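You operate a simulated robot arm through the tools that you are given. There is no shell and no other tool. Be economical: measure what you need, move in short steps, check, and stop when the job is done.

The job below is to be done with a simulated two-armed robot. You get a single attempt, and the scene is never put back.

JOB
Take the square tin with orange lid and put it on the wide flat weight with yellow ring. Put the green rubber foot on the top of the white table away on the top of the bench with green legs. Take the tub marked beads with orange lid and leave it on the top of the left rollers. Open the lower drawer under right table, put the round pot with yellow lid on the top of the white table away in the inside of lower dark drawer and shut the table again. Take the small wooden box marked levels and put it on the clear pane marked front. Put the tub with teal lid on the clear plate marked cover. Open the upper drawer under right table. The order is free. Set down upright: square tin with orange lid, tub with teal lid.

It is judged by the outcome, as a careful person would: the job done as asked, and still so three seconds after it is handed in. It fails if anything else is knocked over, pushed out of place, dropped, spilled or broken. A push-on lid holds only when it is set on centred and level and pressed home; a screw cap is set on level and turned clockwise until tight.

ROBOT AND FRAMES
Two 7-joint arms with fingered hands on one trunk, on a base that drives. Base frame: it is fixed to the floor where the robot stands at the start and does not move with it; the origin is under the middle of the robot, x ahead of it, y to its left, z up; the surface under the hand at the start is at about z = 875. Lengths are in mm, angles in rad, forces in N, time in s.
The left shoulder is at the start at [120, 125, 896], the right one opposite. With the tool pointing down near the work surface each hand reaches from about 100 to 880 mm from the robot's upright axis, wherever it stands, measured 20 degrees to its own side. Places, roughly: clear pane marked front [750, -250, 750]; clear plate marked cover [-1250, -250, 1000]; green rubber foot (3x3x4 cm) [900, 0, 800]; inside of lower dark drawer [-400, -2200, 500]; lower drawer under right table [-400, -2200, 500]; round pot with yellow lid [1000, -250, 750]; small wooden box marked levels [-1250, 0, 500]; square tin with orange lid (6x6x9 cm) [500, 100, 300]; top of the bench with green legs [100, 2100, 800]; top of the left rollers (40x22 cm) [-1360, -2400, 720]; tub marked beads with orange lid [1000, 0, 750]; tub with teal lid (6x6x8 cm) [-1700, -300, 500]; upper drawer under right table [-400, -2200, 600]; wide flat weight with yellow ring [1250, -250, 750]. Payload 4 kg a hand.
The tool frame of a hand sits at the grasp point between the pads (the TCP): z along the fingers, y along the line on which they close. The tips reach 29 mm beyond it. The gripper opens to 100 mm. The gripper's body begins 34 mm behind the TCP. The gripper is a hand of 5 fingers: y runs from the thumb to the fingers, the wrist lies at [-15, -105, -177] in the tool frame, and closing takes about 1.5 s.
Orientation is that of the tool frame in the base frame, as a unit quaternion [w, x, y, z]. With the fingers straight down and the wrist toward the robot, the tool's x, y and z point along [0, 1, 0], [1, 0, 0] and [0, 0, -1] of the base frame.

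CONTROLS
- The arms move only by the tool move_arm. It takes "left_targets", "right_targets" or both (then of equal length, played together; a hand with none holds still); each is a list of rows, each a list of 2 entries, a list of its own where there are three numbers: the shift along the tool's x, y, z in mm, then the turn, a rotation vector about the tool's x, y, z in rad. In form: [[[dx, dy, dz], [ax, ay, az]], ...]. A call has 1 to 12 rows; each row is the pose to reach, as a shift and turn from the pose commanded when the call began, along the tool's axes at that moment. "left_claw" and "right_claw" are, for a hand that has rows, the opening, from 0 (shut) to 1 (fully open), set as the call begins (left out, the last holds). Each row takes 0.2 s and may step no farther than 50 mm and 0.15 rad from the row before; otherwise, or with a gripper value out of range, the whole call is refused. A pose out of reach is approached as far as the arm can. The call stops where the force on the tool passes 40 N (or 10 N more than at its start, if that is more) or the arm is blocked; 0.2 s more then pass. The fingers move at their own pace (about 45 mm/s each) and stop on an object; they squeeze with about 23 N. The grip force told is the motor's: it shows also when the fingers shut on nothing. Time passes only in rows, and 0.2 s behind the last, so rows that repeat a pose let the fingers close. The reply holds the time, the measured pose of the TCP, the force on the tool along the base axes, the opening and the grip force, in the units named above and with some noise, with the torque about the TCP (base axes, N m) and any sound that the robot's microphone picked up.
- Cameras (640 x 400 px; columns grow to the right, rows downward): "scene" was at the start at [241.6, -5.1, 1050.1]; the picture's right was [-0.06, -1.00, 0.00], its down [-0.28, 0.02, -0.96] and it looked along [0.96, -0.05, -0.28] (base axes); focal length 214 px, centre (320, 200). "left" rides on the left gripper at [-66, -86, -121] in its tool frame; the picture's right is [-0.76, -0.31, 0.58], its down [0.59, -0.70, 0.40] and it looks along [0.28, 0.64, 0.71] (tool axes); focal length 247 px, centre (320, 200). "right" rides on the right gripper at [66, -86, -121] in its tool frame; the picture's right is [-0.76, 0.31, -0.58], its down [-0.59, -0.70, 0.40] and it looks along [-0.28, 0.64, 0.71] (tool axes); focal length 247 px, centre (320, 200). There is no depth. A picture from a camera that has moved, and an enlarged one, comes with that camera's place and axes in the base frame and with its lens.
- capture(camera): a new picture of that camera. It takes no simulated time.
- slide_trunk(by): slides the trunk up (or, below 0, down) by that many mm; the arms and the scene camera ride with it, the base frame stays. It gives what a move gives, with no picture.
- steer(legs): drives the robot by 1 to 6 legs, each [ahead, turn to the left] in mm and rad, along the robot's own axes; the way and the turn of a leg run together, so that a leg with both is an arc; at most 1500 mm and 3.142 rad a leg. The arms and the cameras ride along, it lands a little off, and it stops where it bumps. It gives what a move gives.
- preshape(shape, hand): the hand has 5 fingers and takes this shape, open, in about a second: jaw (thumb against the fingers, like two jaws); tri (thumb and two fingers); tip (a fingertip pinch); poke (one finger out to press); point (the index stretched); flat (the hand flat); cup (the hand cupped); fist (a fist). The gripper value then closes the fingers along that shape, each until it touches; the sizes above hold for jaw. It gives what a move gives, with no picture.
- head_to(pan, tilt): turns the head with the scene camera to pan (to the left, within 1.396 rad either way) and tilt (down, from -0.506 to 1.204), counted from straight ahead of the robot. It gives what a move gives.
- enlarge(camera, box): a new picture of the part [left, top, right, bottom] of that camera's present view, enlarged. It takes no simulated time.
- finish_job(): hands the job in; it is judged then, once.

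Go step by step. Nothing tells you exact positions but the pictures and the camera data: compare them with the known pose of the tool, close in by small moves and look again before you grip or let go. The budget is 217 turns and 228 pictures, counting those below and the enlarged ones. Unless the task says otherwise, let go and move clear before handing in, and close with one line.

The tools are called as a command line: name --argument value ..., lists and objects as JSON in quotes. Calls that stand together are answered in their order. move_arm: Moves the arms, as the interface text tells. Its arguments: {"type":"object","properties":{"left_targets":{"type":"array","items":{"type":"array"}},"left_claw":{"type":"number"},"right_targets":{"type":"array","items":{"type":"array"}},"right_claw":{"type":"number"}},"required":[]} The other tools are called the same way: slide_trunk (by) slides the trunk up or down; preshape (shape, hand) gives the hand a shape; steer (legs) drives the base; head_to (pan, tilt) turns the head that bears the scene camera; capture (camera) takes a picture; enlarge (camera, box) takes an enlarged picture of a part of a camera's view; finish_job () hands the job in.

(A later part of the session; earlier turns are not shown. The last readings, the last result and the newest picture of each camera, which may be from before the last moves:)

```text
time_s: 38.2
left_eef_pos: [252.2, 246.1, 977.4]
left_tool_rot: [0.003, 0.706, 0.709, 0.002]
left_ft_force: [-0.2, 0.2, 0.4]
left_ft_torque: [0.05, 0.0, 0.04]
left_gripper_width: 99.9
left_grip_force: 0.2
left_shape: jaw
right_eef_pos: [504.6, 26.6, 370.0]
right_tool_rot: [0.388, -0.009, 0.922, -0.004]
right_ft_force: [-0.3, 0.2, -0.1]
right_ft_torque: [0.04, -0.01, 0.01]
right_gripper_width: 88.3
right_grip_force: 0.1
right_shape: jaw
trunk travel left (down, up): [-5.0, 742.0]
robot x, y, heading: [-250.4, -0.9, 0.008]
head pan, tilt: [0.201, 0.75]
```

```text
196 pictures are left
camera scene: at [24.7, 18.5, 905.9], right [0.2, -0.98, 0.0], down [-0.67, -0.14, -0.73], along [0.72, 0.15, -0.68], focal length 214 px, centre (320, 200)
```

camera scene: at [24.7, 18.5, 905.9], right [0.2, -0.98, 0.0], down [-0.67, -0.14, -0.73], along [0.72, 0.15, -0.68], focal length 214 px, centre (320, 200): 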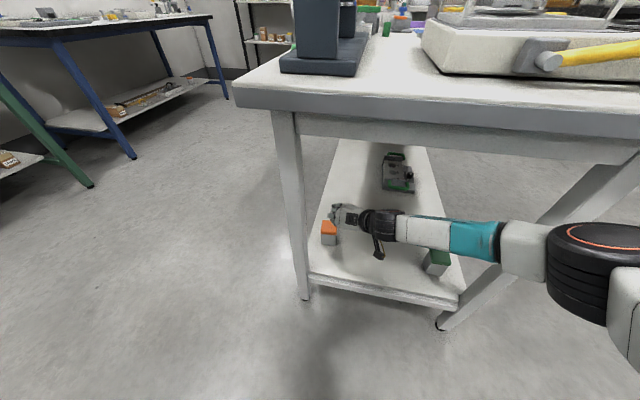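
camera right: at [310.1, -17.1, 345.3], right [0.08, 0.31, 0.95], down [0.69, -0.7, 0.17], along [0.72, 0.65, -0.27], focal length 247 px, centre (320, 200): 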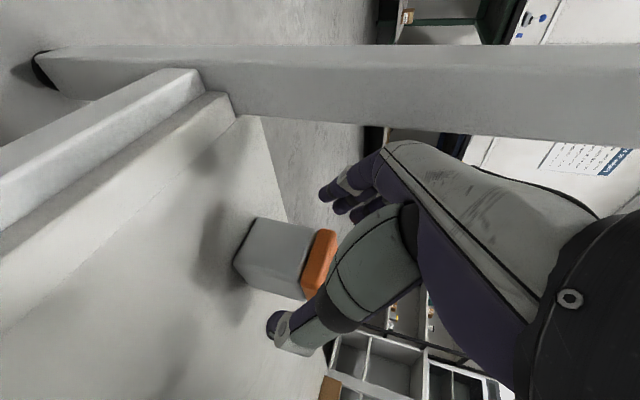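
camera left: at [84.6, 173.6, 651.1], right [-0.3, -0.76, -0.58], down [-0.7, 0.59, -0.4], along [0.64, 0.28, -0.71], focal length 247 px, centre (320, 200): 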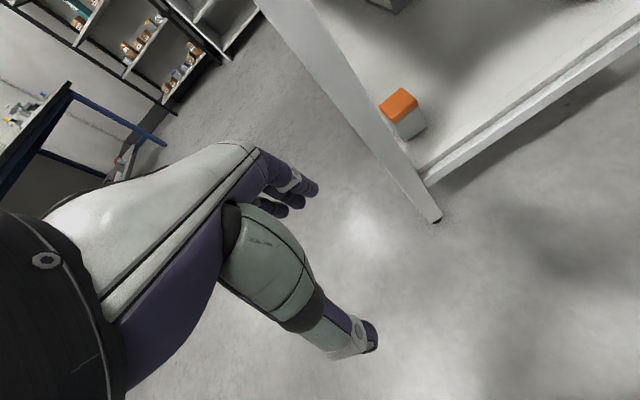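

Coming down from above with fingers straddling the tin is simpler. I'll drive 50 mm closer and align over the tin.

steer --legs '[[55, 0]]'

capture --camera "right"

enlarge --camera "scene" --box '[300, 180, 460, 280]'

```text
time_s: 39.2
left_eef_pos: [306.2, 248.1, 977.4]
left_tool_rot: [0.003, 0.705, 0.709, 0.002]
left_ft_force: [0.5, 0.0, 0.6]
left_ft_torque: [-0.03, 0.01, -0.05]
left_gripper_width: 100.2
left_grip_force: 0.1
left_shape: jaw
right_eef_pos: [558.4, 28.1, 370.0]
right_tool_rot: [0.388, -0.009, 0.922, -0.003]
right_ft_force: [-0.3, 0.1, 0.9]
right_ft_torque: [-0.01, -0.02, 0.0]
right_gripper_width: 88.2
right_grip_force: 0.1
right_shape: jaw
trunk travel left (down, up): [-5.0, 742.0]
robot x, y, heading: [-194.2, 0.8, 0.005]
head pan, tilt: [0.201, 0.75]
```

```text
195 pictures are left
camera right: at [425.9, -58.8, 408.3], right [0.11, 0.32, 0.94], down [0.71, -0.69, 0.15], along [0.7, 0.65, -0.3], focal length 247 px, centre (320, 200)
```

right: 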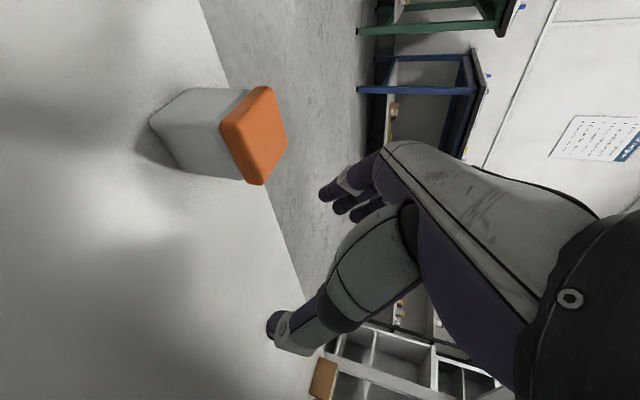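

```text
4.00 times, centred on (380, 230) of scene
camera zoom: at [79.8, 19.1, 905.9], right [0.21, -0.98, 0.0], down [-0.67, -0.14, -0.73], along [0.72, 0.15, -0.68], focal length 858 px, centre (80, 80)
```

zoom: 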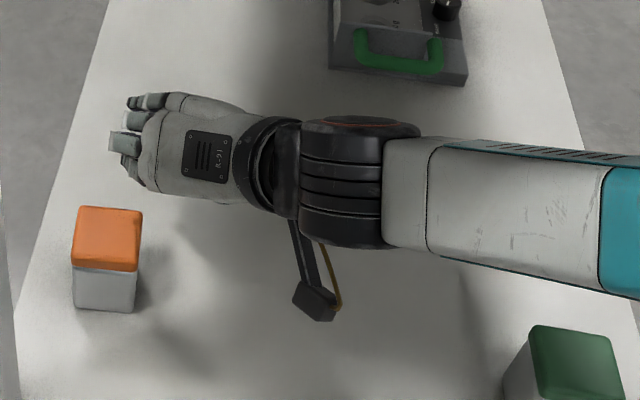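

Corrected: tin at about (532, 92), top z≈293, hand pitched ~44° down. Moving above it.

move_arm --right_targets '[[[22, 20, -8], [0, 0, 0]], [[44, 42, -17], [0, 0, 0]], [[44, 64, -17], [0, 0, 0]], [[44, 64, -17], [0, 0, 0]]]'

capture --camera "right"

enlarge --camera "scene" --box '[300, 180, 460, 280]'

```text
time_s: 40.2
left_eef_pos: [305.5, 247.8, 977.3]
left_tool_rot: [0.002, 0.704, 0.71, 0.002]
left_ft_force: [-0.9, 0.6, 0.2]
left_ft_torque: [-0.04, -0.03, -0.01]
left_gripper_width: 99.6
left_grip_force: 0.1
left_shape: jaw
right_eef_pos: [528.0, 94.0, 357.6]
right_tool_rot: [0.377, -0.013, 0.926, -0.006]
right_ft_force: [0.3, 1.1, -0.6]
right_ft_torque: [0.01, 0.01, 0.01]
right_gripper_width: 87.8
right_grip_force: 0.0
right_shape: jaw
right hand out of reach, approached as far as the arm can: row 1, 2, 3, 4
trunk travel left (down, up): [-5.0, 742.0]
robot x, y, heading: [-194.5, 1.6, 0.004]
head pan, tilt: [0.201, 0.75]
```

```text
193 pictures are left
camera right: at [397.8, 5.3, 399.8], right [0.13, 0.33, 0.94], down [0.71, -0.69, 0.14], along [0.69, 0.65, -0.33], focal length 247 px, centre (320, 200)
```

right: 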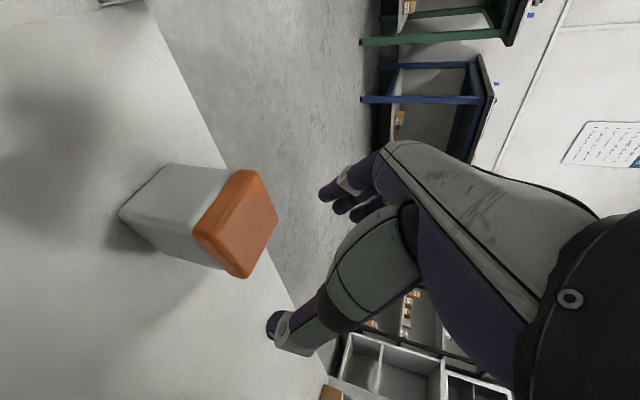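

```text
4.00 times, centred on (380, 230) of scene
camera zoom: at [79.7, 19.1, 905.9], right [0.21, -0.98, 0.0], down [-0.67, -0.14, -0.73], along [0.72, 0.15, -0.68], focal length 858 px, centre (80, 80)
```

zoom: 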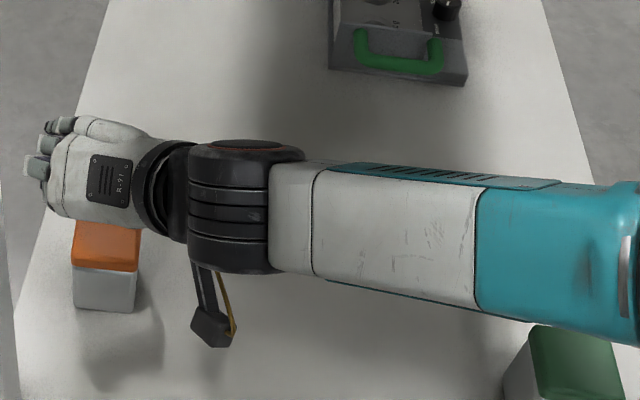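

The tin is now measured at (525, 88), top z≈291. I'll try descending from here, correcting for drift.

steer --legs '[[-20, 0]]'

move_arm --right_targets '[[[15, -2, 14], [0, 0, 0]], [[29, -4, 29], [0, 0, 0]], [[29, -4, 29], [0, 0, 0]]]'

capture --camera "right"

```text
time_s: 41.0
left_eef_pos: [285.4, 247.4, 977.2]
left_tool_rot: [0.003, 0.705, 0.709, 0.0]
left_ft_force: [0.6, -0.1, -0.8]
left_ft_torque: [-0.01, -0.03, -0.01]
left_gripper_width: 99.7
left_grip_force: 0.0
left_shape: jaw
right_eef_pos: [508.6, 92.5, 357.7]
right_tool_rot: [0.377, -0.012, 0.926, -0.006]
right_ft_force: [0.8, -0.6, 0.6]
right_ft_torque: [0.01, 0.0, 0.01]
right_gripper_width: 87.8
right_grip_force: 0.0
right_shape: jaw
trunk travel left (down, up): [-5.0, 742.0]
robot x, y, heading: [-216.4, -0.5, 0.005]
head pan, tilt: [0.201, 0.75]
```

```text
time_s: 41.8
left_eef_pos: [284.7, 246.0, 977.5]
left_tool_rot: [0.002, 0.705, 0.709, 0.001]
left_ft_force: [0.2, 0.2, 0.0]
left_ft_torque: [-0.03, -0.03, 0.02]
left_gripper_width: 100.0
left_grip_force: 0.0
left_shape: jaw
right_eef_pos: [519.1, 91.2, 321.4]
right_tool_rot: [0.37, -0.015, 0.929, -0.006]
right_ft_force: [0.0, 0.7, -0.2]
right_ft_torque: [0.02, -0.01, -0.01]
right_gripper_width: 88.1
right_grip_force: 0.0
right_shape: jaw
right hand out of reach, approached as far as the arm can: row 1, 2, 3
trunk travel left (down, up): [-5.0, 742.0]
robot x, y, heading: [-216.2, 1.2, 0.006]
head pan, tilt: [0.201, 0.75]
```

```text
191 pictures are left
camera right: at [388.9, 3.0, 365.4], right [0.14, 0.33, 0.93], down [0.72, -0.68, 0.13], along [0.68, 0.65, -0.34], focal length 247 px, centre (320, 200)
```

right: 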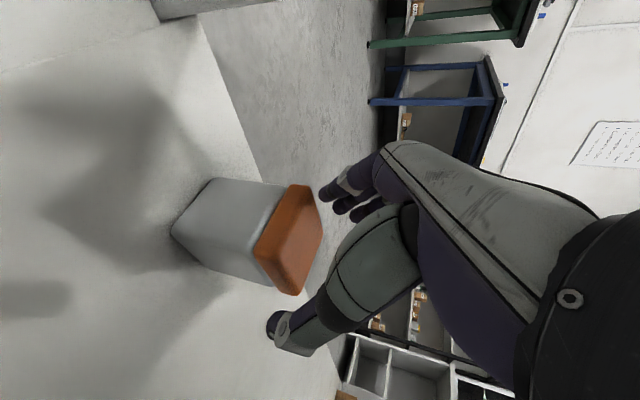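

Alignment is good (tin at (524, 89)). Back 12 mm and descend to grasp height.

steer --legs '[[-14, 0]]'

move_arm --right_targets '[[[19, -1, 17], [0, 0, 0]], [[40, -1, 34], [0, 0, 0]], [[40, -1, 34], [0, 0, 0]]]'

capture --camera "right"

enlarge --camera "scene" --box '[300, 180, 400, 243]'

```text
time_s: 42.5
left_eef_pos: [269.9, 248.4, 976.7]
left_tool_rot: [0.003, 0.705, 0.709, 0.001]
left_ft_force: [0.3, 0.5, 0.6]
left_ft_torque: [-0.02, 0.0, 0.04]
left_gripper_width: 99.6
left_grip_force: 0.2
left_shape: jaw
right_eef_pos: [505.6, 90.7, 321.5]
right_tool_rot: [0.371, -0.014, 0.929, -0.007]
right_ft_force: [0.4, 0.0, 0.4]
right_ft_torque: [-0.01, 0.0, 0.0]
right_gripper_width: 88.2
right_grip_force: 0.0
right_shape: jaw
trunk travel left (down, up): [-5.0, 742.0]
robot x, y, heading: [-232.2, -0.7, 0.004]
head pan, tilt: [0.201, 0.75]
```

```text
time_s: 43.3
left_eef_pos: [270.4, 246.3, 975.8]
left_tool_rot: [0.003, 0.706, 0.708, 0.001]
left_ft_force: [0.9, 0.3, -0.6]
left_ft_torque: [0.01, 0.02, 0.04]
left_gripper_width: 99.9
left_grip_force: 0.1
left_shape: jaw
right_eef_pos: [511.1, 91.9, 271.8]
right_tool_rot: [0.365, -0.017, 0.931, -0.008]
right_ft_force: [-0.8, -0.5, 0.8]
right_ft_torque: [0.0, 0.01, 0.02]
right_gripper_width: 88.2
right_grip_force: 0.1
right_shape: jaw
right hand out of reach, approached as far as the arm can: row 1, 2, 3
trunk travel left (down, up): [-5.0, 742.0]
robot x, y, heading: [-234.6, -2.2, 0.004]
head pan, tilt: [0.201, 0.75]
```

```text
190 pictures are left
camera right: at [381.7, 4.4, 319.3], right [0.16, 0.34, 0.93], down [0.72, -0.68, 0.13], along [0.68, 0.65, -0.35], focal length 247 px, centre (320, 200)
```

right: 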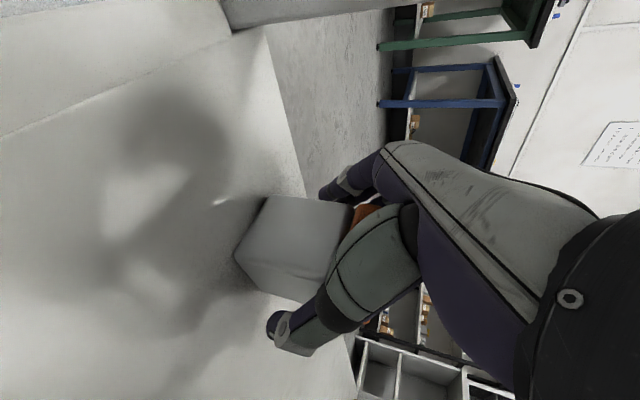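

```text
6.35 times, centred on (350, 212) of scene
camera zoom: at [44.9, 18.9, 905.9], right [0.21, -0.98, 0.0], down [-0.67, -0.14, -0.73], along [0.72, 0.15, -0.68], focal length 1362 px, centre (130, 127)
```

zoom: 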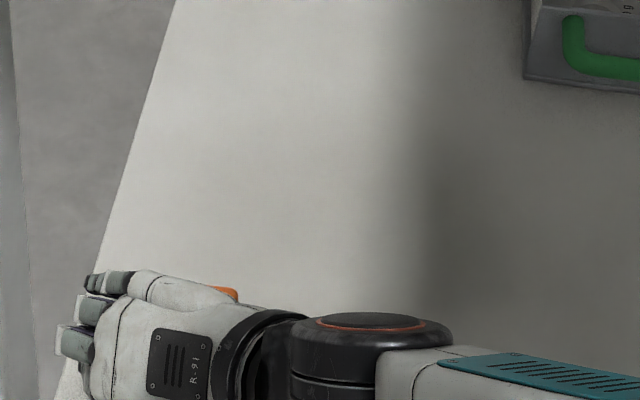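

Fingers straddle the tin. Lower 8 mm more and close.

move_arm --right_targets '[[[6, -2, 5], [0, 0, 0]], [[6, -2, 5], [0, 0, 0]]]'

move_arm --right_targets '[[[0, 0, 0], [0, 0, 0]], [[0, 0, 0], [0, 0, 0]], [[0, 0, 0], [0, 0, 0]], [[0, 0, 0], [0, 0, 0]], [[0, 0, 0], [0, 0, 0]], [[0, 0, 0], [0, 0, 0]], [[0, 0, 0], [0, 0, 0]]]' --right_claw 0

capture --camera "right"

```text
time_s: 43.9
left_eef_pos: [270.5, 247.2, 976.6]
left_tool_rot: [0.003, 0.706, 0.709, 0.002]
left_ft_force: [0.5, 0.0, 0.5]
left_ft_torque: [-0.01, -0.02, 0.02]
left_gripper_width: 99.8
left_grip_force: 0.1
left_shape: jaw
right_eef_pos: [515.5, 91.2, 265.2]
right_tool_rot: [0.368, -0.015, 0.93, -0.008]
right_ft_force: [-0.7, -0.4, 0.6]
right_ft_torque: [0.0, 0.04, 0.01]
right_gripper_width: 88.2
right_grip_force: 0.1
right_shape: jaw
right hand out of reach, approached as far as the arm can: row 1, 2
trunk travel left (down, up): [-5.0, 742.0]
robot x, y, heading: [-230.9, 3.7, 0.005]
head pan, tilt: [0.201, 0.75]
```

```text
time_s: 45.5
left_eef_pos: [271.3, 247.3, 976.5]
left_tool_rot: [0.003, 0.705, 0.709, 0.001]
left_ft_force: [-0.2, -0.2, 0.0]
left_ft_torque: [0.02, 0.0, -0.01]
left_gripper_width: 99.8
left_grip_force: 0.0
left_shape: jaw
right_eef_pos: [515.7, 90.7, 265.6]
right_tool_rot: [0.367, -0.016, 0.93, -0.008]
right_ft_force: [-0.2, -0.5, 1.4]
right_ft_torque: [-0.09, -0.02, 0.04]
right_gripper_width: 51.1
right_grip_force: 22.8
right_shape: jaw
trunk travel left (down, up): [-5.0, 742.0]
robot x, y, heading: [-228.0, 1.2, 0.01]
head pan, tilt: [0.201, 0.75]
```

```text
188 pictures are left
camera right: at [385.9, 3.3, 311.4], right [0.15, 0.34, 0.93], down [0.72, -0.68, 0.13], along [0.68, 0.65, -0.34], focal length 247 px, centre (320, 200)
```

right: 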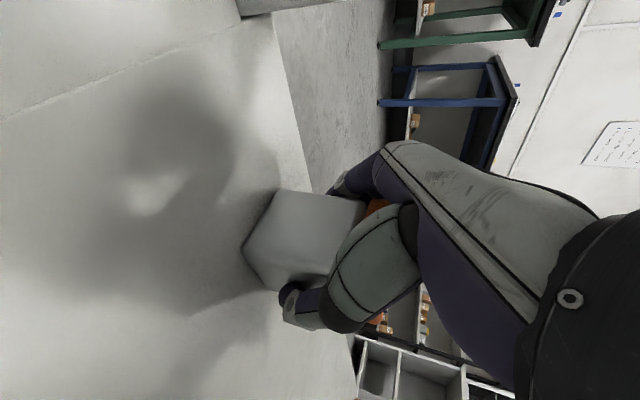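

Gripped (22.8 N). Lift 70 mm and check.

move_arm --right_targets '[[[-24, 0, -25], [0, 0, 0]], [[-48, 0, -51], [0, 0, 0]], [[-48, 0, -51], [0, 0, 0]]]'

capture --camera "right"

capture --camera "scene"

```text
time_s: 46.3
left_eef_pos: [270.7, 247.5, 976.1]
left_tool_rot: [0.003, 0.705, 0.709, 0.001]
left_ft_force: [0.5, -1.0, 0.1]
left_ft_torque: [-0.01, 0.03, 0.02]
left_gripper_width: 99.8
left_grip_force: 0.0
left_shape: jaw
right_eef_pos: [515.4, 93.5, 333.6]
right_tool_rot: [0.37, -0.015, 0.929, -0.007]
right_ft_force: [-0.3, -0.3, -0.9]
right_ft_torque: [0.02, -0.02, 0.01]
right_gripper_width: 50.9
right_grip_force: 22.8
right_shape: jaw
trunk travel left (down, up): [-5.0, 742.0]
robot x, y, heading: [-231.6, -4.2, 0.004]
head pan, tilt: [0.201, 0.75]
```

```text
187 pictures are left
camera right: at [385.7, 5.8, 377.9], right [0.14, 0.33, 0.93], down [0.72, -0.68, 0.13], along [0.68, 0.65, -0.34], focal length 247 px, centre (320, 200)
```

right: 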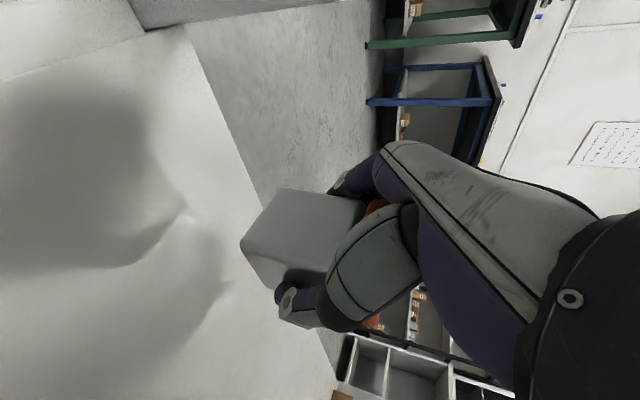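

```text
186 pictures are left
camera scene: at [44.9, 18.8, 905.8], right [0.21, -0.98, 0.0], down [-0.67, -0.14, -0.73], along [0.72, 0.15, -0.68], focal length 214 px, centre (320, 200)
```

scene: 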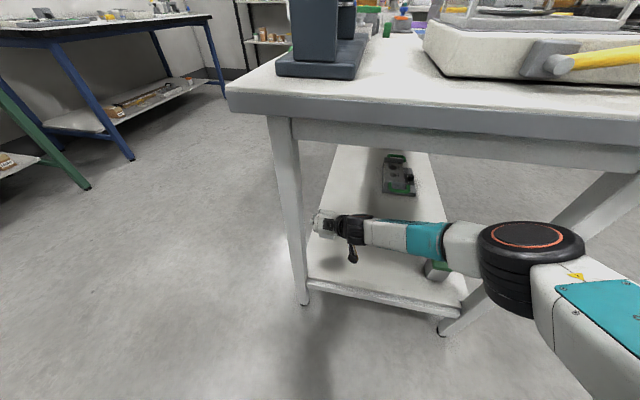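

Tin held. Shift right, away from the leg, then back the base out.

move_arm --right_targets '[[[-15, -35, -15], [0, 0, 0]], [[-28, -70, -30], [0, 0, 0]], [[-28, -70, -30], [0, 0, 0]]]'

steer --legs '[[-195, 0]]'

capture --camera "scene"

```text
time_s: 47.1
left_eef_pos: [270.7, 246.7, 977.1]
left_tool_rot: [0.002, 0.705, 0.709, 0.001]
left_ft_force: [0.2, -0.5, 0.9]
left_ft_torque: [-0.02, -0.01, -0.03]
left_gripper_width: 99.6
left_grip_force: 0.0
left_shape: jaw
right_eef_pos: [515.9, 28.1, 375.5]
right_tool_rot: [0.371, -0.014, 0.929, -0.007]
right_ft_force: [-0.2, -0.3, -1.0]
right_ft_torque: [0.03, 0.0, 0.01]
right_gripper_width: 51.1
right_grip_force: 22.9
right_shape: jaw
trunk travel left (down, up): [-5.0, 742.0]
robot x, y, heading: [-228.9, 2.3, 0.003]
head pan, tilt: [0.201, 0.75]
```

```text
time_s: 48.7
left_eef_pos: [79.4, 244.8, 978.0]
left_tool_rot: [0.003, 0.706, 0.708, 0.002]
left_ft_force: [0.8, 0.6, 0.0]
left_ft_torque: [-0.05, -0.01, -0.02]
left_gripper_width: 99.8
left_grip_force: 0.1
left_shape: jaw
right_eef_pos: [324.5, 25.6, 374.2]
right_tool_rot: [0.371, -0.013, 0.929, -0.007]
right_ft_force: [0.0, 0.5, -1.2]
right_ft_torque: [0.04, 0.01, -0.03]
right_gripper_width: 51.0
right_grip_force: 23.3
right_shape: jaw
trunk travel left (down, up): [-5.0, 742.0]
robot x, y, heading: [-423.1, -0.3, 0.004]
head pan, tilt: [0.201, 0.75]
```

```text
185 pictures are left
camera scene: at [-146.2, 17.0, 905.9], right [0.2, -0.98, 0.0], down [-0.67, -0.14, -0.73], along [0.72, 0.15, -0.68], focal length 214 px, centre (320, 200)
```

scene: 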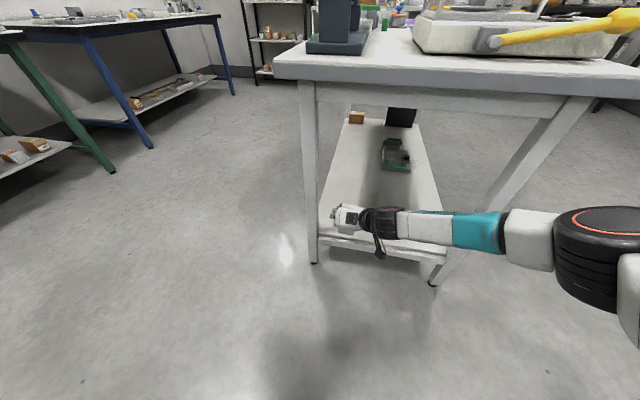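

Now raise the hand with the tin in front of the table edge.

move_arm --right_targets '[[[-8, -16, -43], [0, 0, 0]], [[-16, -33, -86], [0, 0, 0]], [[-24, -50, -128], [0, 0, 0]], [[-32, -66, -171], [0, 0, 0]], [[-52, -81, -214], [0, 0, 0]], [[-72, -96, -257], [0, 0, 0]], [[-92, -111, -300], [0, 0, 0]], [[-112, -126, -343], [0, 0, 0]], [[-141, -131, -381], [0, 0, 0]], [[-170, -136, -419], [0, 0, 0]], [[-199, -141, -457], [0, 0, 0]], [[-228, -146, -495], [0, 0, 0]]]'

capture --camera "scene"

```text
time_s: 51.3
left_eef_pos: [79.9, 245.5, 976.7]
left_tool_rot: [0.002, 0.706, 0.708, 0.001]
left_ft_force: [-0.8, -0.6, 0.4]
left_ft_torque: [0.03, -0.04, -0.03]
left_gripper_width: 100.1
left_grip_force: 0.2
left_shape: jaw
right_eef_pos: [181.3, -92.6, 687.6]
right_tool_rot: [0.371, -0.013, 0.929, -0.008]
right_ft_force: [-0.1, -0.4, -1.5]
right_ft_torque: [-0.03, 0.02, -0.06]
right_gripper_width: 51.1
right_grip_force: 23.0
right_shape: jaw
right hand out of reach, approached as far as the arm can: row 8, 9, 10, 11, 12
trunk travel left (down, up): [-5.0, 742.0]
robot x, y, heading: [-421.7, 2.7, 0.003]
head pan, tilt: [0.201, 0.75]
```

```text
184 pictures are left
camera scene: at [-146.2, 17.0, 905.9], right [0.2, -0.98, 0.0], down [-0.67, -0.14, -0.73], along [0.72, 0.15, -0.68], focal length 214 px, centre (320, 200)
```

scene: 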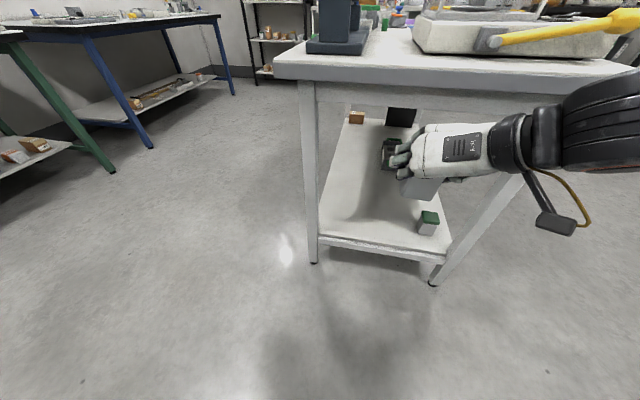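

Tin secure. Raise the trunk and drive around to the left side of the white table.

slide_trunk --by 300

steer --legs '[[0, 1.0], [900, 0]]'

head_to --pan -0.6 --tilt 0.4

capture --camera "scene"

```text
time_s: 54.3
left_eef_pos: [80.5, 244.4, 1276.5]
left_tool_rot: [0.002, 0.706, 0.709, 0.002]
left_ft_force: [0.8, -0.5, -0.5]
left_ft_torque: [-0.03, -0.03, 0.0]
left_gripper_width: 100.0
left_grip_force: 0.1
left_shape: jaw
right_eef_pos: [124.3, -89.6, 1112.3]
right_tool_rot: [0.481, -0.011, 0.876, -0.008]
right_ft_force: [0.1, 0.1, -2.1]
right_ft_torque: [0.02, 0.0, -0.02]
right_gripper_width: 50.9
right_grip_force: 23.3
right_shape: jaw
trunk travel left (down, up): [-305.0, 442.0]
robot x, y, heading: [-420.8, 2.5, 0.003]
head pan, tilt: [0.201, 0.75]
```

```text
time_s: 56.1
left_eef_pos: [-70.9, 444.3, 1274.5]
left_tool_rot: [0.003, 0.535, 0.845, 0.0]
left_ft_force: [-0.6, 2.3, -1.7]
left_ft_torque: [-0.2, -0.15, -0.08]
left_gripper_width: 100.1
left_grip_force: 0.0
left_shape: jaw
right_eef_pos: [114.7, 164.0, 1114.3]
right_tool_rot: [0.473, -0.202, 0.852, 0.094]
right_ft_force: [-1.9, 2.0, -1.7]
right_ft_torque: [-0.14, -0.02, -0.14]
right_gripper_width: 50.8
right_grip_force: 22.7
right_shape: jaw
trunk travel left (down, up): [-305.0, 442.0]
robot x, y, heading: [-409.7, 0.5, 0.344]
head pan, tilt: [0.201, 0.75]
stopped in leg 1: the robot was blocked; the commanded pose is now the measured one
```

```text
time_s: 57.2
left_eef_pos: [-65.0, 432.7, 1277.3]
left_tool_rot: [-0.002, 0.539, 0.842, 0.003]
left_ft_force: [-0.4, -0.3, -0.6]
left_ft_torque: [0.0, -0.02, 0.04]
left_gripper_width: 99.7
left_grip_force: 0.1
left_shape: jaw
right_eef_pos: [119.7, 150.2, 1113.7]
right_tool_rot: [0.472, -0.196, 0.854, 0.096]
right_ft_force: [-0.5, -0.5, -1.4]
right_ft_torque: [0.02, -0.01, 0.03]
right_gripper_width: 50.9
right_grip_force: 23.3
right_shape: jaw
trunk travel left (down, up): [-305.0, 442.0]
robot x, y, heading: [-414.1, 0.5, 0.347]
head pan, tilt: [-0.6, 0.4]
```

```text
183 pictures are left
camera scene: at [-257.8, -0.3, 1252.8], right [-0.25, -0.97, 0.0], down [-0.38, 0.1, -0.92], along [0.89, -0.23, -0.39], focal length 214 px, centre (320, 200)
```

scene: 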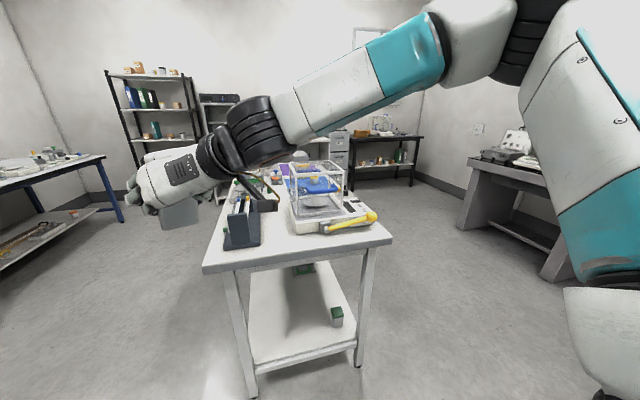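

Rotation was blocked by something behind. I'll drive forward a bit and then turn left.

steer --legs '[[150, 0], [0, 0.7]]'

head_to --pan 1.39 --tilt 0.5

capture --camera "scene"

```text
time_s: 60.5
left_eef_pos: [-276.9, 610.7, 1276.0]
left_tool_rot: [-0.002, 0.219, 0.976, 0.003]
left_ft_force: [-0.2, 0.0, 1.0]
left_ft_torque: [-0.01, 0.01, 0.02]
left_gripper_width: 99.7
left_grip_force: 0.0
left_shape: jaw
right_eef_pos: [42.9, 511.4, 1112.1]
right_tool_rot: [0.41, -0.476, 0.737, 0.251]
right_ft_force: [0.4, -0.5, -1.5]
right_ft_torque: [0.02, 0.03, -0.02]
right_gripper_width: 50.8
right_grip_force: 23.1
right_shape: jaw
trunk travel left (down, up): [-305.0, 442.0]
robot x, y, heading: [-274.5, 50.9, 1.04]
head pan, tilt: [-0.6, 0.4]
```

```text
time_s: 62.4
left_eef_pos: [-276.8, 610.3, 1276.2]
left_tool_rot: [-0.002, 0.219, 0.976, 0.003]
left_ft_force: [0.0, 0.4, -0.3]
left_ft_torque: [-0.01, 0.0, 0.01]
left_gripper_width: 99.8
left_grip_force: 0.1
left_shape: jaw
right_eef_pos: [44.1, 512.0, 1112.3]
right_tool_rot: [0.41, -0.476, 0.736, 0.251]
right_ft_force: [-0.1, 0.2, -0.5]
right_ft_torque: [0.04, 0.04, -0.02]
right_gripper_width: 51.2
right_grip_force: 22.6
right_shape: jaw
trunk travel left (down, up): [-305.0, 442.0]
robot x, y, heading: [-267.1, 53.0, 1.042]
head pan, tilt: [1.389, 0.499]
```

```text
182 pictures are left
camera scene: at [-300.7, 171.5, 1243.5], right [0.65, 0.76, 0.0], down [0.36, -0.31, -0.88], along [-0.66, 0.57, -0.48], focal length 214 px, centre (320, 200)
```

scene: 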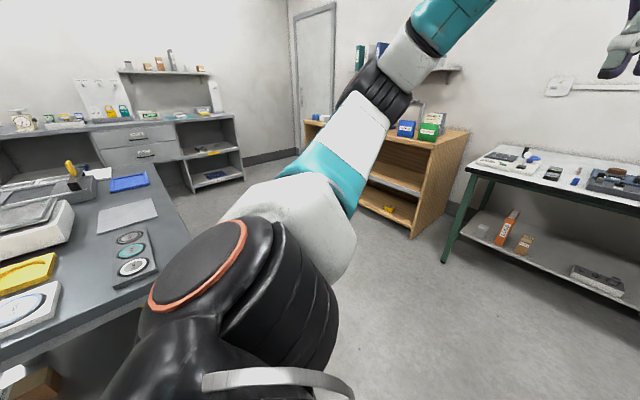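

I see a dark table behind (that blocked us) and the green-legged bench on the left. Continue along the left side of the white table.

steer --legs '[[850, 0], [0, -0.95], [950, 0]]'

head_to --pan -1.0 --tilt 0.6

capture --camera "scene"

```text
time_s: 74.1
left_eef_pos: [1547.4, 1257.5, 1275.0]
left_tool_rot: [-0.001, 0.628, 0.778, 0.002]
left_ft_force: [1.2, -0.1, 0.0]
left_ft_torque: [0.0, 0.01, 0.01]
left_gripper_width: 100.1
left_grip_force: 0.1
left_shape: jaw
right_eef_pos: [1664.7, 944.0, 1112.1]
right_tool_rot: [0.479, -0.103, 0.871, 0.044]
right_ft_force: [0.7, 0.5, -2.0]
right_ft_torque: [-0.01, -0.04, 0.01]
right_gripper_width: 51.2
right_grip_force: 23.3
right_shape: jaw
trunk travel left (down, up): [-305.0, 442.0]
robot x, y, heading: [1111.5, 910.1, 0.126]
head pan, tilt: [1.389, 0.499]
```

```text
time_s: 76.3
left_eef_pos: [1546.5, 1257.3, 1274.9]
left_tool_rot: [-0.001, 0.628, 0.779, 0.002]
left_ft_force: [-0.3, 0.0, 0.4]
left_ft_torque: [0.02, -0.02, -0.01]
left_gripper_width: 99.9
left_grip_force: 0.0
left_shape: jaw
right_eef_pos: [1663.6, 943.8, 1113.0]
right_tool_rot: [0.479, -0.102, 0.871, 0.044]
right_ft_force: [0.2, 0.1, -1.6]
right_ft_torque: [0.03, 0.01, -0.03]
right_gripper_width: 51.2
right_grip_force: 23.4
right_shape: jaw
trunk travel left (down, up): [-305.0, 442.0]
robot x, y, heading: [1108.4, 907.2, 0.129]
head pan, tilt: [-1.0, 0.6]
```

```text
181 pictures are left
camera scene: at [1237.2, 851.9, 1234.4], right [-0.77, -0.64, 0.0], down [-0.36, 0.43, -0.82], along [0.53, -0.63, -0.57], focal length 214 px, centre (320, 200)
```

scene: 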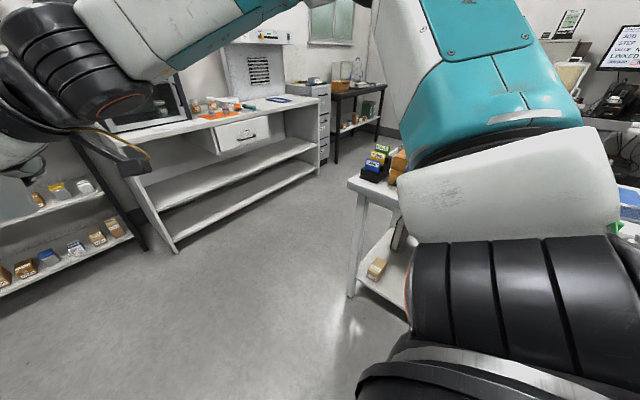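

The white table spans x≈330–1600, its left edge at y≈220. Now turn right to face it.

steer --legs '[[0, -1.7]]'

head_to --pan 0.0 --tilt 0.55

capture --camera "scene"

```text
time_s: 80.8
left_eef_pos: [1413.4, 444.1, 1276.1]
left_tool_rot: [0.001, 0.998, 0.06, 0.003]
left_ft_force: [0.0, 0.4, 0.1]
left_ft_torque: [0.02, 0.01, -0.01]
left_gripper_width: 99.8
left_grip_force: 0.1
left_shape: jaw
right_eef_pos: [1088.7, 355.7, 1112.9]
right_tool_rot: [0.355, 0.575, 0.662, -0.325]
right_ft_force: [0.8, -0.2, -1.3]
right_ft_torque: [0.01, 0.03, 0.01]
right_gripper_width: 51.0
right_grip_force: 22.9
right_shape: jaw
trunk travel left (down, up): [-305.0, 442.0]
robot x, y, heading: [1108.6, 909.3, -1.537]
head pan, tilt: [-1.0, 0.6]
```

```text
time_s: 82.1
left_eef_pos: [1413.8, 443.6, 1275.2]
left_tool_rot: [0.002, 0.998, 0.06, 0.003]
left_ft_force: [0.0, -1.0, 0.0]
left_ft_torque: [-0.02, -0.03, 0.03]
left_gripper_width: 99.9
left_grip_force: 0.0
left_shape: jaw
right_eef_pos: [1088.1, 355.3, 1112.9]
right_tool_rot: [0.355, 0.574, 0.662, -0.325]
right_ft_force: [-0.9, -0.3, -3.1]
right_ft_torque: [-0.01, -0.01, 0.07]
right_gripper_width: 51.4
right_grip_force: 22.3
right_shape: jaw
trunk travel left (down, up): [-305.0, 442.0]
robot x, y, heading: [1109.1, 907.5, -1.539]
head pan, tilt: [0.0, 0.55]
```

```text
180 pictures are left
camera scene: at [1117.5, 752.1, 1238.9], right [-1.0, -0.03, 0.0], down [-0.02, 0.52, -0.85], along [0.03, -0.85, -0.52], focal length 214 px, centre (320, 200)
```

scene: 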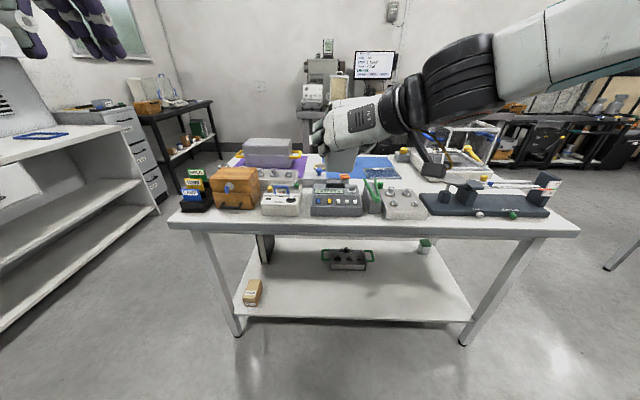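

Now I face the table from its left side. Enlarge the table top to locate everything.

enlarge --camera "scene" --box '[220, 110, 500, 285]'

capture --camera "left"

capture --camera "right"

```text
2.29 times, centred on (360, 198) of scene
camera zoom: at [1117.5, 752.1, 1238.9], right [-1.0, -0.03, 0.0], down [-0.02, 0.52, -0.85], along [0.03, -0.85, -0.52], focal length 490 px, centre (229, 206)
```

zoom: 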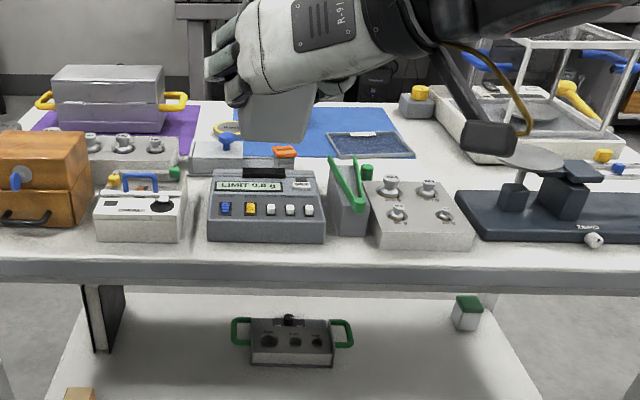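

```text
178 pictures are left
camera left: at [1337.2, 522.1, 1395.2], right [-0.79, 0.21, -0.58], down [0.5, 0.77, -0.4], along [0.36, -0.6, -0.71], focal length 247 px, centre (320, 200)
```

left: 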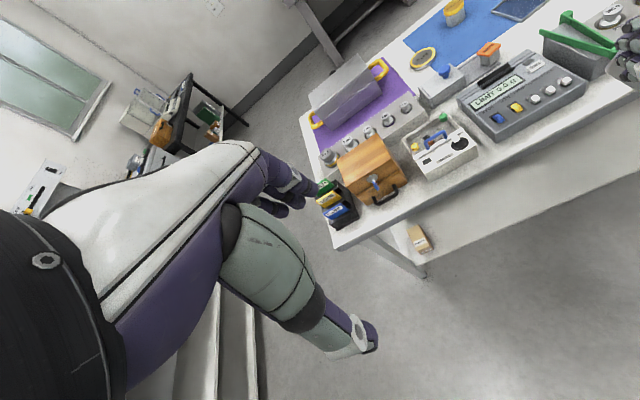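

```text
177 pictures are left
camera right: at [985.4, 480.3, 1123.5], right [0.31, 0.12, 0.94], down [-0.61, -0.74, 0.3], along [0.73, -0.67, -0.16], focal length 247 px, centre (320, 200)
```

right: 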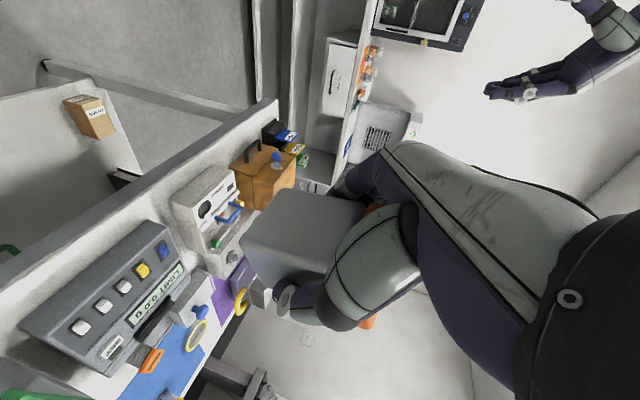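

Weight with yellow ring is about (1145, -220); pot at (1021, -226). I'll restore the tin's upright attitude, then drive up to the table.

move_arm --right_targets '[[[0, 0, 0], [0.033, 0.127, 0.025]], [[0, 0, 0], [0.067, 0.254, 0.05]], [[0, 0, 0], [0.067, 0.254, 0.05]]]'

steer --legs '[[400, 0]]'

capture --camera "right"

capture --camera "scene"

```text
time_s: 82.9
left_eef_pos: [1415.0, 444.8, 1275.0]
left_tool_rot: [0.002, 0.998, 0.06, 0.001]
left_ft_force: [0.6, -0.2, -0.2]
left_ft_torque: [0.01, 0.02, 0.0]
left_gripper_width: 99.9
left_grip_force: 0.0
left_shape: jaw
right_eef_pos: [1119.5, 374.5, 1102.7]
right_tool_rot: [0.289, 0.627, 0.667, -0.282]
right_ft_force: [0.4, 0.4, -1.1]
right_ft_torque: [0.02, 0.0, 0.0]
right_gripper_width: 50.9
right_grip_force: 23.0
right_shape: jaw
right hand out of reach, approached as far as the arm can: row 1, 2, 3
trunk travel left (down, up): [-305.0, 442.0]
robot x, y, heading: [1109.4, 914.5, -1.537]
head pan, tilt: [0.0, 0.55]
```

```text
time_s: 85.4
left_eef_pos: [1427.2, 41.9, 1275.6]
left_tool_rot: [0.001, 0.998, 0.061, 0.003]
left_ft_force: [0.2, -0.3, 0.5]
left_ft_torque: [0.04, -0.02, 0.01]
left_gripper_width: 100.0
left_grip_force: 0.2
left_shape: jaw
right_eef_pos: [1132.7, -27.4, 1101.9]
right_tool_rot: [0.289, 0.627, 0.667, -0.282]
right_ft_force: [0.3, -0.6, -1.1]
right_ft_torque: [0.05, -0.01, -0.02]
right_gripper_width: 51.2
right_grip_force: 23.2
right_shape: jaw
trunk travel left (down, up): [-305.0, 442.0]
robot x, y, heading: [1123.6, 506.8, -1.539]
head pan, tilt: [0.0, 0.55]
```

```text
176 pictures are left
camera right: at [1038.3, 100.7, 1136.2], right [0.32, -0.07, 0.94], down [-0.66, -0.73, 0.17], along [0.68, -0.68, -0.28], focal length 247 px, centre (320, 200)
```

right: 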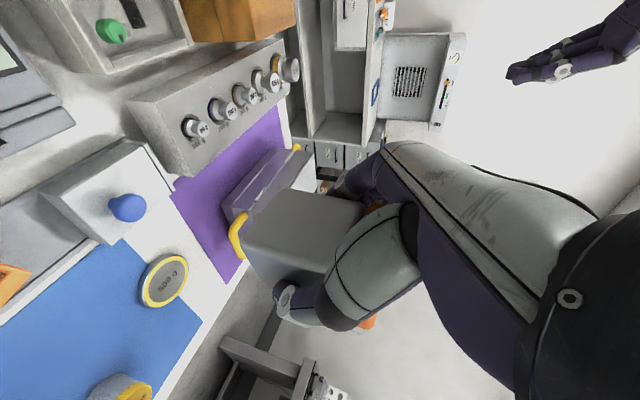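

```text
175 pictures are left
camera scene: at [1131.2, 350.8, 1238.8], right [-1.0, -0.03, 0.0], down [-0.02, 0.52, -0.85], along [0.03, -0.85, -0.52], focal length 214 px, centre (320, 200)
```

scene: 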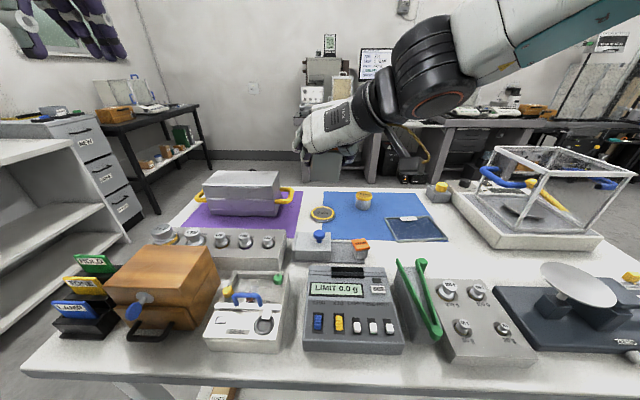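

Both cameras agree: weight at (1141, -226), top z≈835. Moving the tin over it, still well above.

move_arm --right_targets '[[[-5, 1, 47], [0.008, 0.04, 0]], [[-9, 2, 94], [0.016, 0.08, -0.002]], [[-14, 3, 142], [0.016, 0.08, -0.002]], [[-19, 4, 189], [0.016, 0.08, -0.002]], [[-23, 5, 236], [0.016, 0.08, -0.002]], [[-23, 5, 236], [0.016, 0.08, -0.002]]]'

capture --camera "right"

enlarge --camera "scene" --box '[240, 130, 440, 255]'

```text
time_s: 86.8
left_eef_pos: [1427.6, 43.5, 1276.4]
left_tool_rot: [0.002, 0.998, 0.062, 0.003]
left_ft_force: [0.9, -0.4, -0.4]
left_ft_torque: [-0.01, 0.01, 0.02]
left_gripper_width: 99.8
left_grip_force: 0.0
left_shape: jaw
right_eef_pos: [1146.5, -213.9, 960.3]
right_tool_rot: [0.256, 0.638, 0.677, -0.261]
right_ft_force: [0.4, 0.5, -0.7]
right_ft_torque: [0.01, -0.01, 0.02]
right_gripper_width: 51.3
right_grip_force: 22.9
right_shape: jaw
right hand out of reach, approached as far as the arm can: row 1, 2
trunk travel left (down, up): [-305.0, 442.0]
robot x, y, heading: [1124.0, 508.8, -1.54]
head pan, tilt: [0.0, 0.55]
```

```text
174 pictures are left
camera right: at [1054.1, -88.1, 1005.7], right [0.34, -0.14, 0.93], down [-0.67, -0.74, 0.13], along [0.67, -0.66, -0.34], focal length 247 px, centre (320, 200)
```

right: 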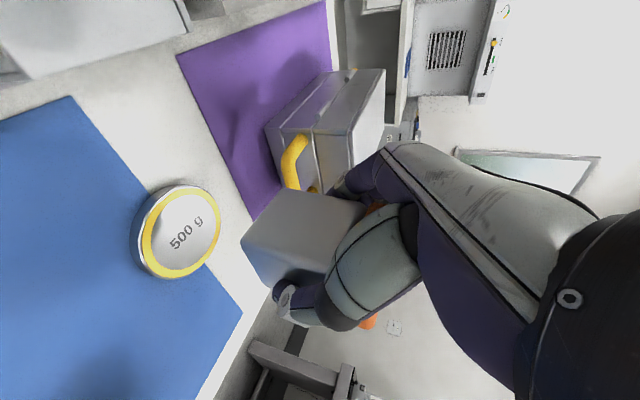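

```text
3.20 times, centred on (340, 192) of scene
camera zoom: at [1131.2, 351.9, 1239.1], right [-1.0, -0.03, 0.0], down [-0.02, 0.52, -0.85], along [0.03, -0.85, -0.52], focal length 686 px, centre (256, 224)
```

zoom: 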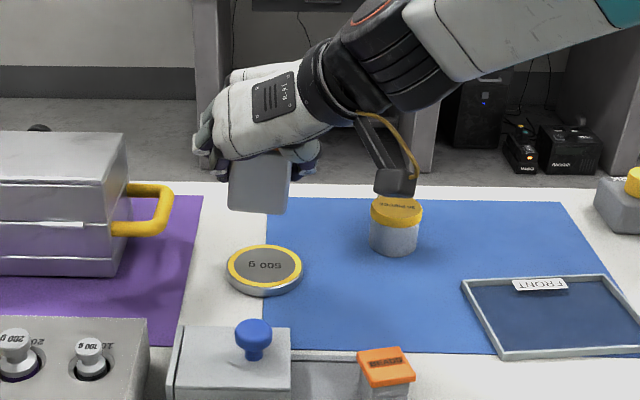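

Tin hangs upright above; fine-tune by 4 mm and lower 45 mm.

move_arm --right_targets '[[[-3, -4, 3], [0, 0, 0]], [[12, -4, 19], [0, 0, 0]], [[28, -4, 36], [0, 0, 0]], [[28, -4, 36], [0, 0, 0]]]'

capture --camera "right"

enlarge --camera "scene" --box '[270, 160, 390, 235]'

```text
time_s: 87.8
left_eef_pos: [1427.6, 43.9, 1275.7]
left_tool_rot: [0.001, 0.998, 0.061, 0.003]
left_ft_force: [-0.7, 0.8, 0.1]
left_ft_torque: [0.0, -0.01, 0.01]
left_gripper_width: 99.8
left_grip_force: 0.2
left_shape: jaw
right_eef_pos: [1142.2, -217.6, 914.4]
right_tool_rot: [0.257, 0.638, 0.678, -0.261]
right_ft_force: [-0.4, 0.0, -0.9]
right_ft_torque: [0.02, 0.0, 0.04]
right_gripper_width: 51.1
right_grip_force: 23.2
right_shape: jaw
trunk travel left (down, up): [-305.0, 442.0]
robot x, y, heading: [1120.3, 508.4, -1.531]
head pan, tilt: [0.0, 0.55]
```

```text
172 pictures are left
camera right: at [1050.4, -92.9, 961.0], right [0.34, -0.14, 0.93], down [-0.67, -0.74, 0.13], along [0.67, -0.66, -0.34], focal length 247 px, centre (320, 200)
```

right: 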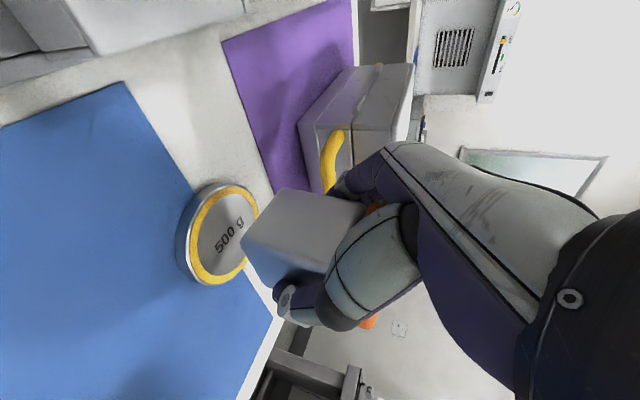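

```text
5.33 times, centred on (330, 198) of scene
camera zoom: at [1131.3, 351.5, 1239.0], right [-1.0, -0.03, 0.0], down [-0.02, 0.52, -0.85], along [0.03, -0.85, -0.52], focal length 1144 px, centre (267, 213)
```

zoom: 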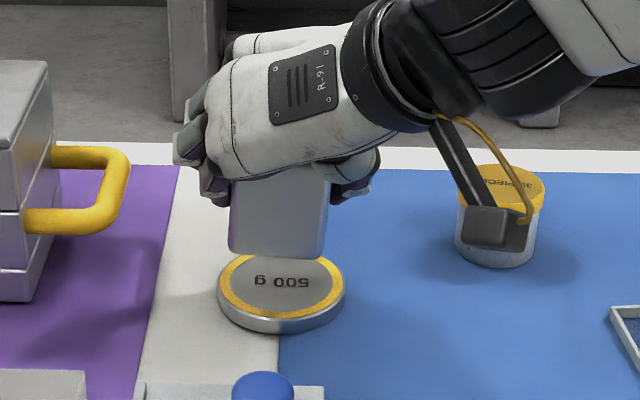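

Triangulating with both cameras: the tin's bottom is at z≈864, centre (1146, -238); weight centre (1145, -248), top z≈815. I'll go 10 mm forward and 38 mm down, then look again.

move_arm --right_targets '[[[-7, -1, 7], [0, 0, 0]], [[6, -1, 20], [0, 0, 0]], [[19, -1, 34], [0, 0, 0]], [[19, -1, 34], [0, 0, 0]]]'

capture --camera "right"

enlarge --camera "scene" --box '[270, 160, 390, 235]'

```text
time_s: 88.8
left_eef_pos: [1428.1, 43.6, 1275.5]
left_tool_rot: [0.003, 0.998, 0.06, 0.002]
left_ft_force: [0.3, -0.6, 0.3]
left_ft_torque: [0.02, -0.01, -0.02]
left_gripper_width: 100.1
left_grip_force: 0.0
left_shape: jaw
right_eef_pos: [1139.9, -229.1, 879.6]
right_tool_rot: [0.259, 0.638, 0.677, -0.262]
right_ft_force: [0.6, 1.1, 7.0]
right_ft_torque: [-0.06, 0.17, -0.01]
right_gripper_width: 51.0
right_grip_force: 23.4
right_shape: jaw
trunk travel left (down, up): [-305.0, 442.0]
robot x, y, heading: [1122.9, 512.6, -1.535]
head pan, tilt: [0.0, 0.55]
```

```text
170 pictures are left
camera right: at [1048.7, -103.7, 925.0], right [0.34, -0.14, 0.93], down [-0.67, -0.73, 0.13], along [0.67, -0.66, -0.34], focal length 247 px, centre (320, 200)
```

right: 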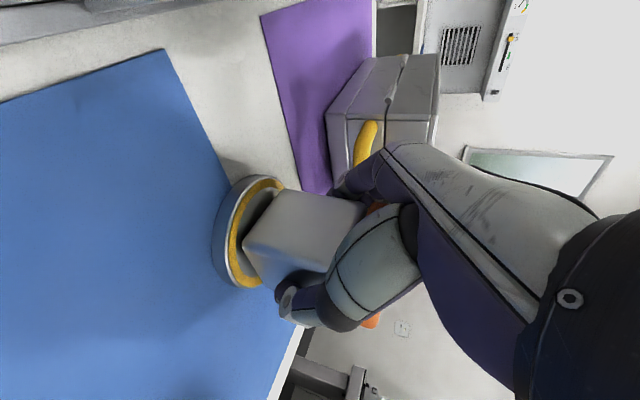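

```text
5.33 times, centred on (330, 198) of scene
camera zoom: at [1131.5, 352.4, 1239.2], right [-1.0, -0.03, 0.0], down [-0.02, 0.52, -0.85], along [0.03, -0.85, -0.52], focal length 1144 px, centre (267, 213)
```

zoom: 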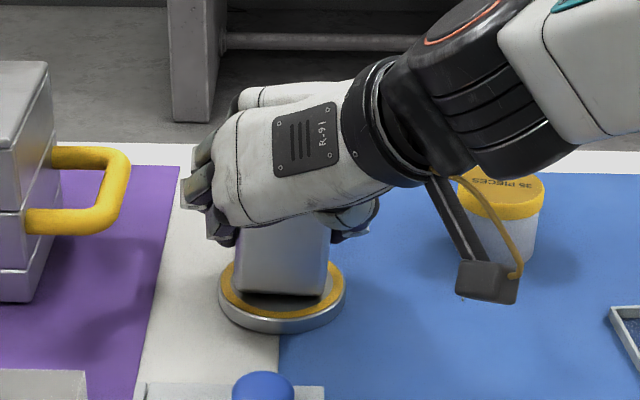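

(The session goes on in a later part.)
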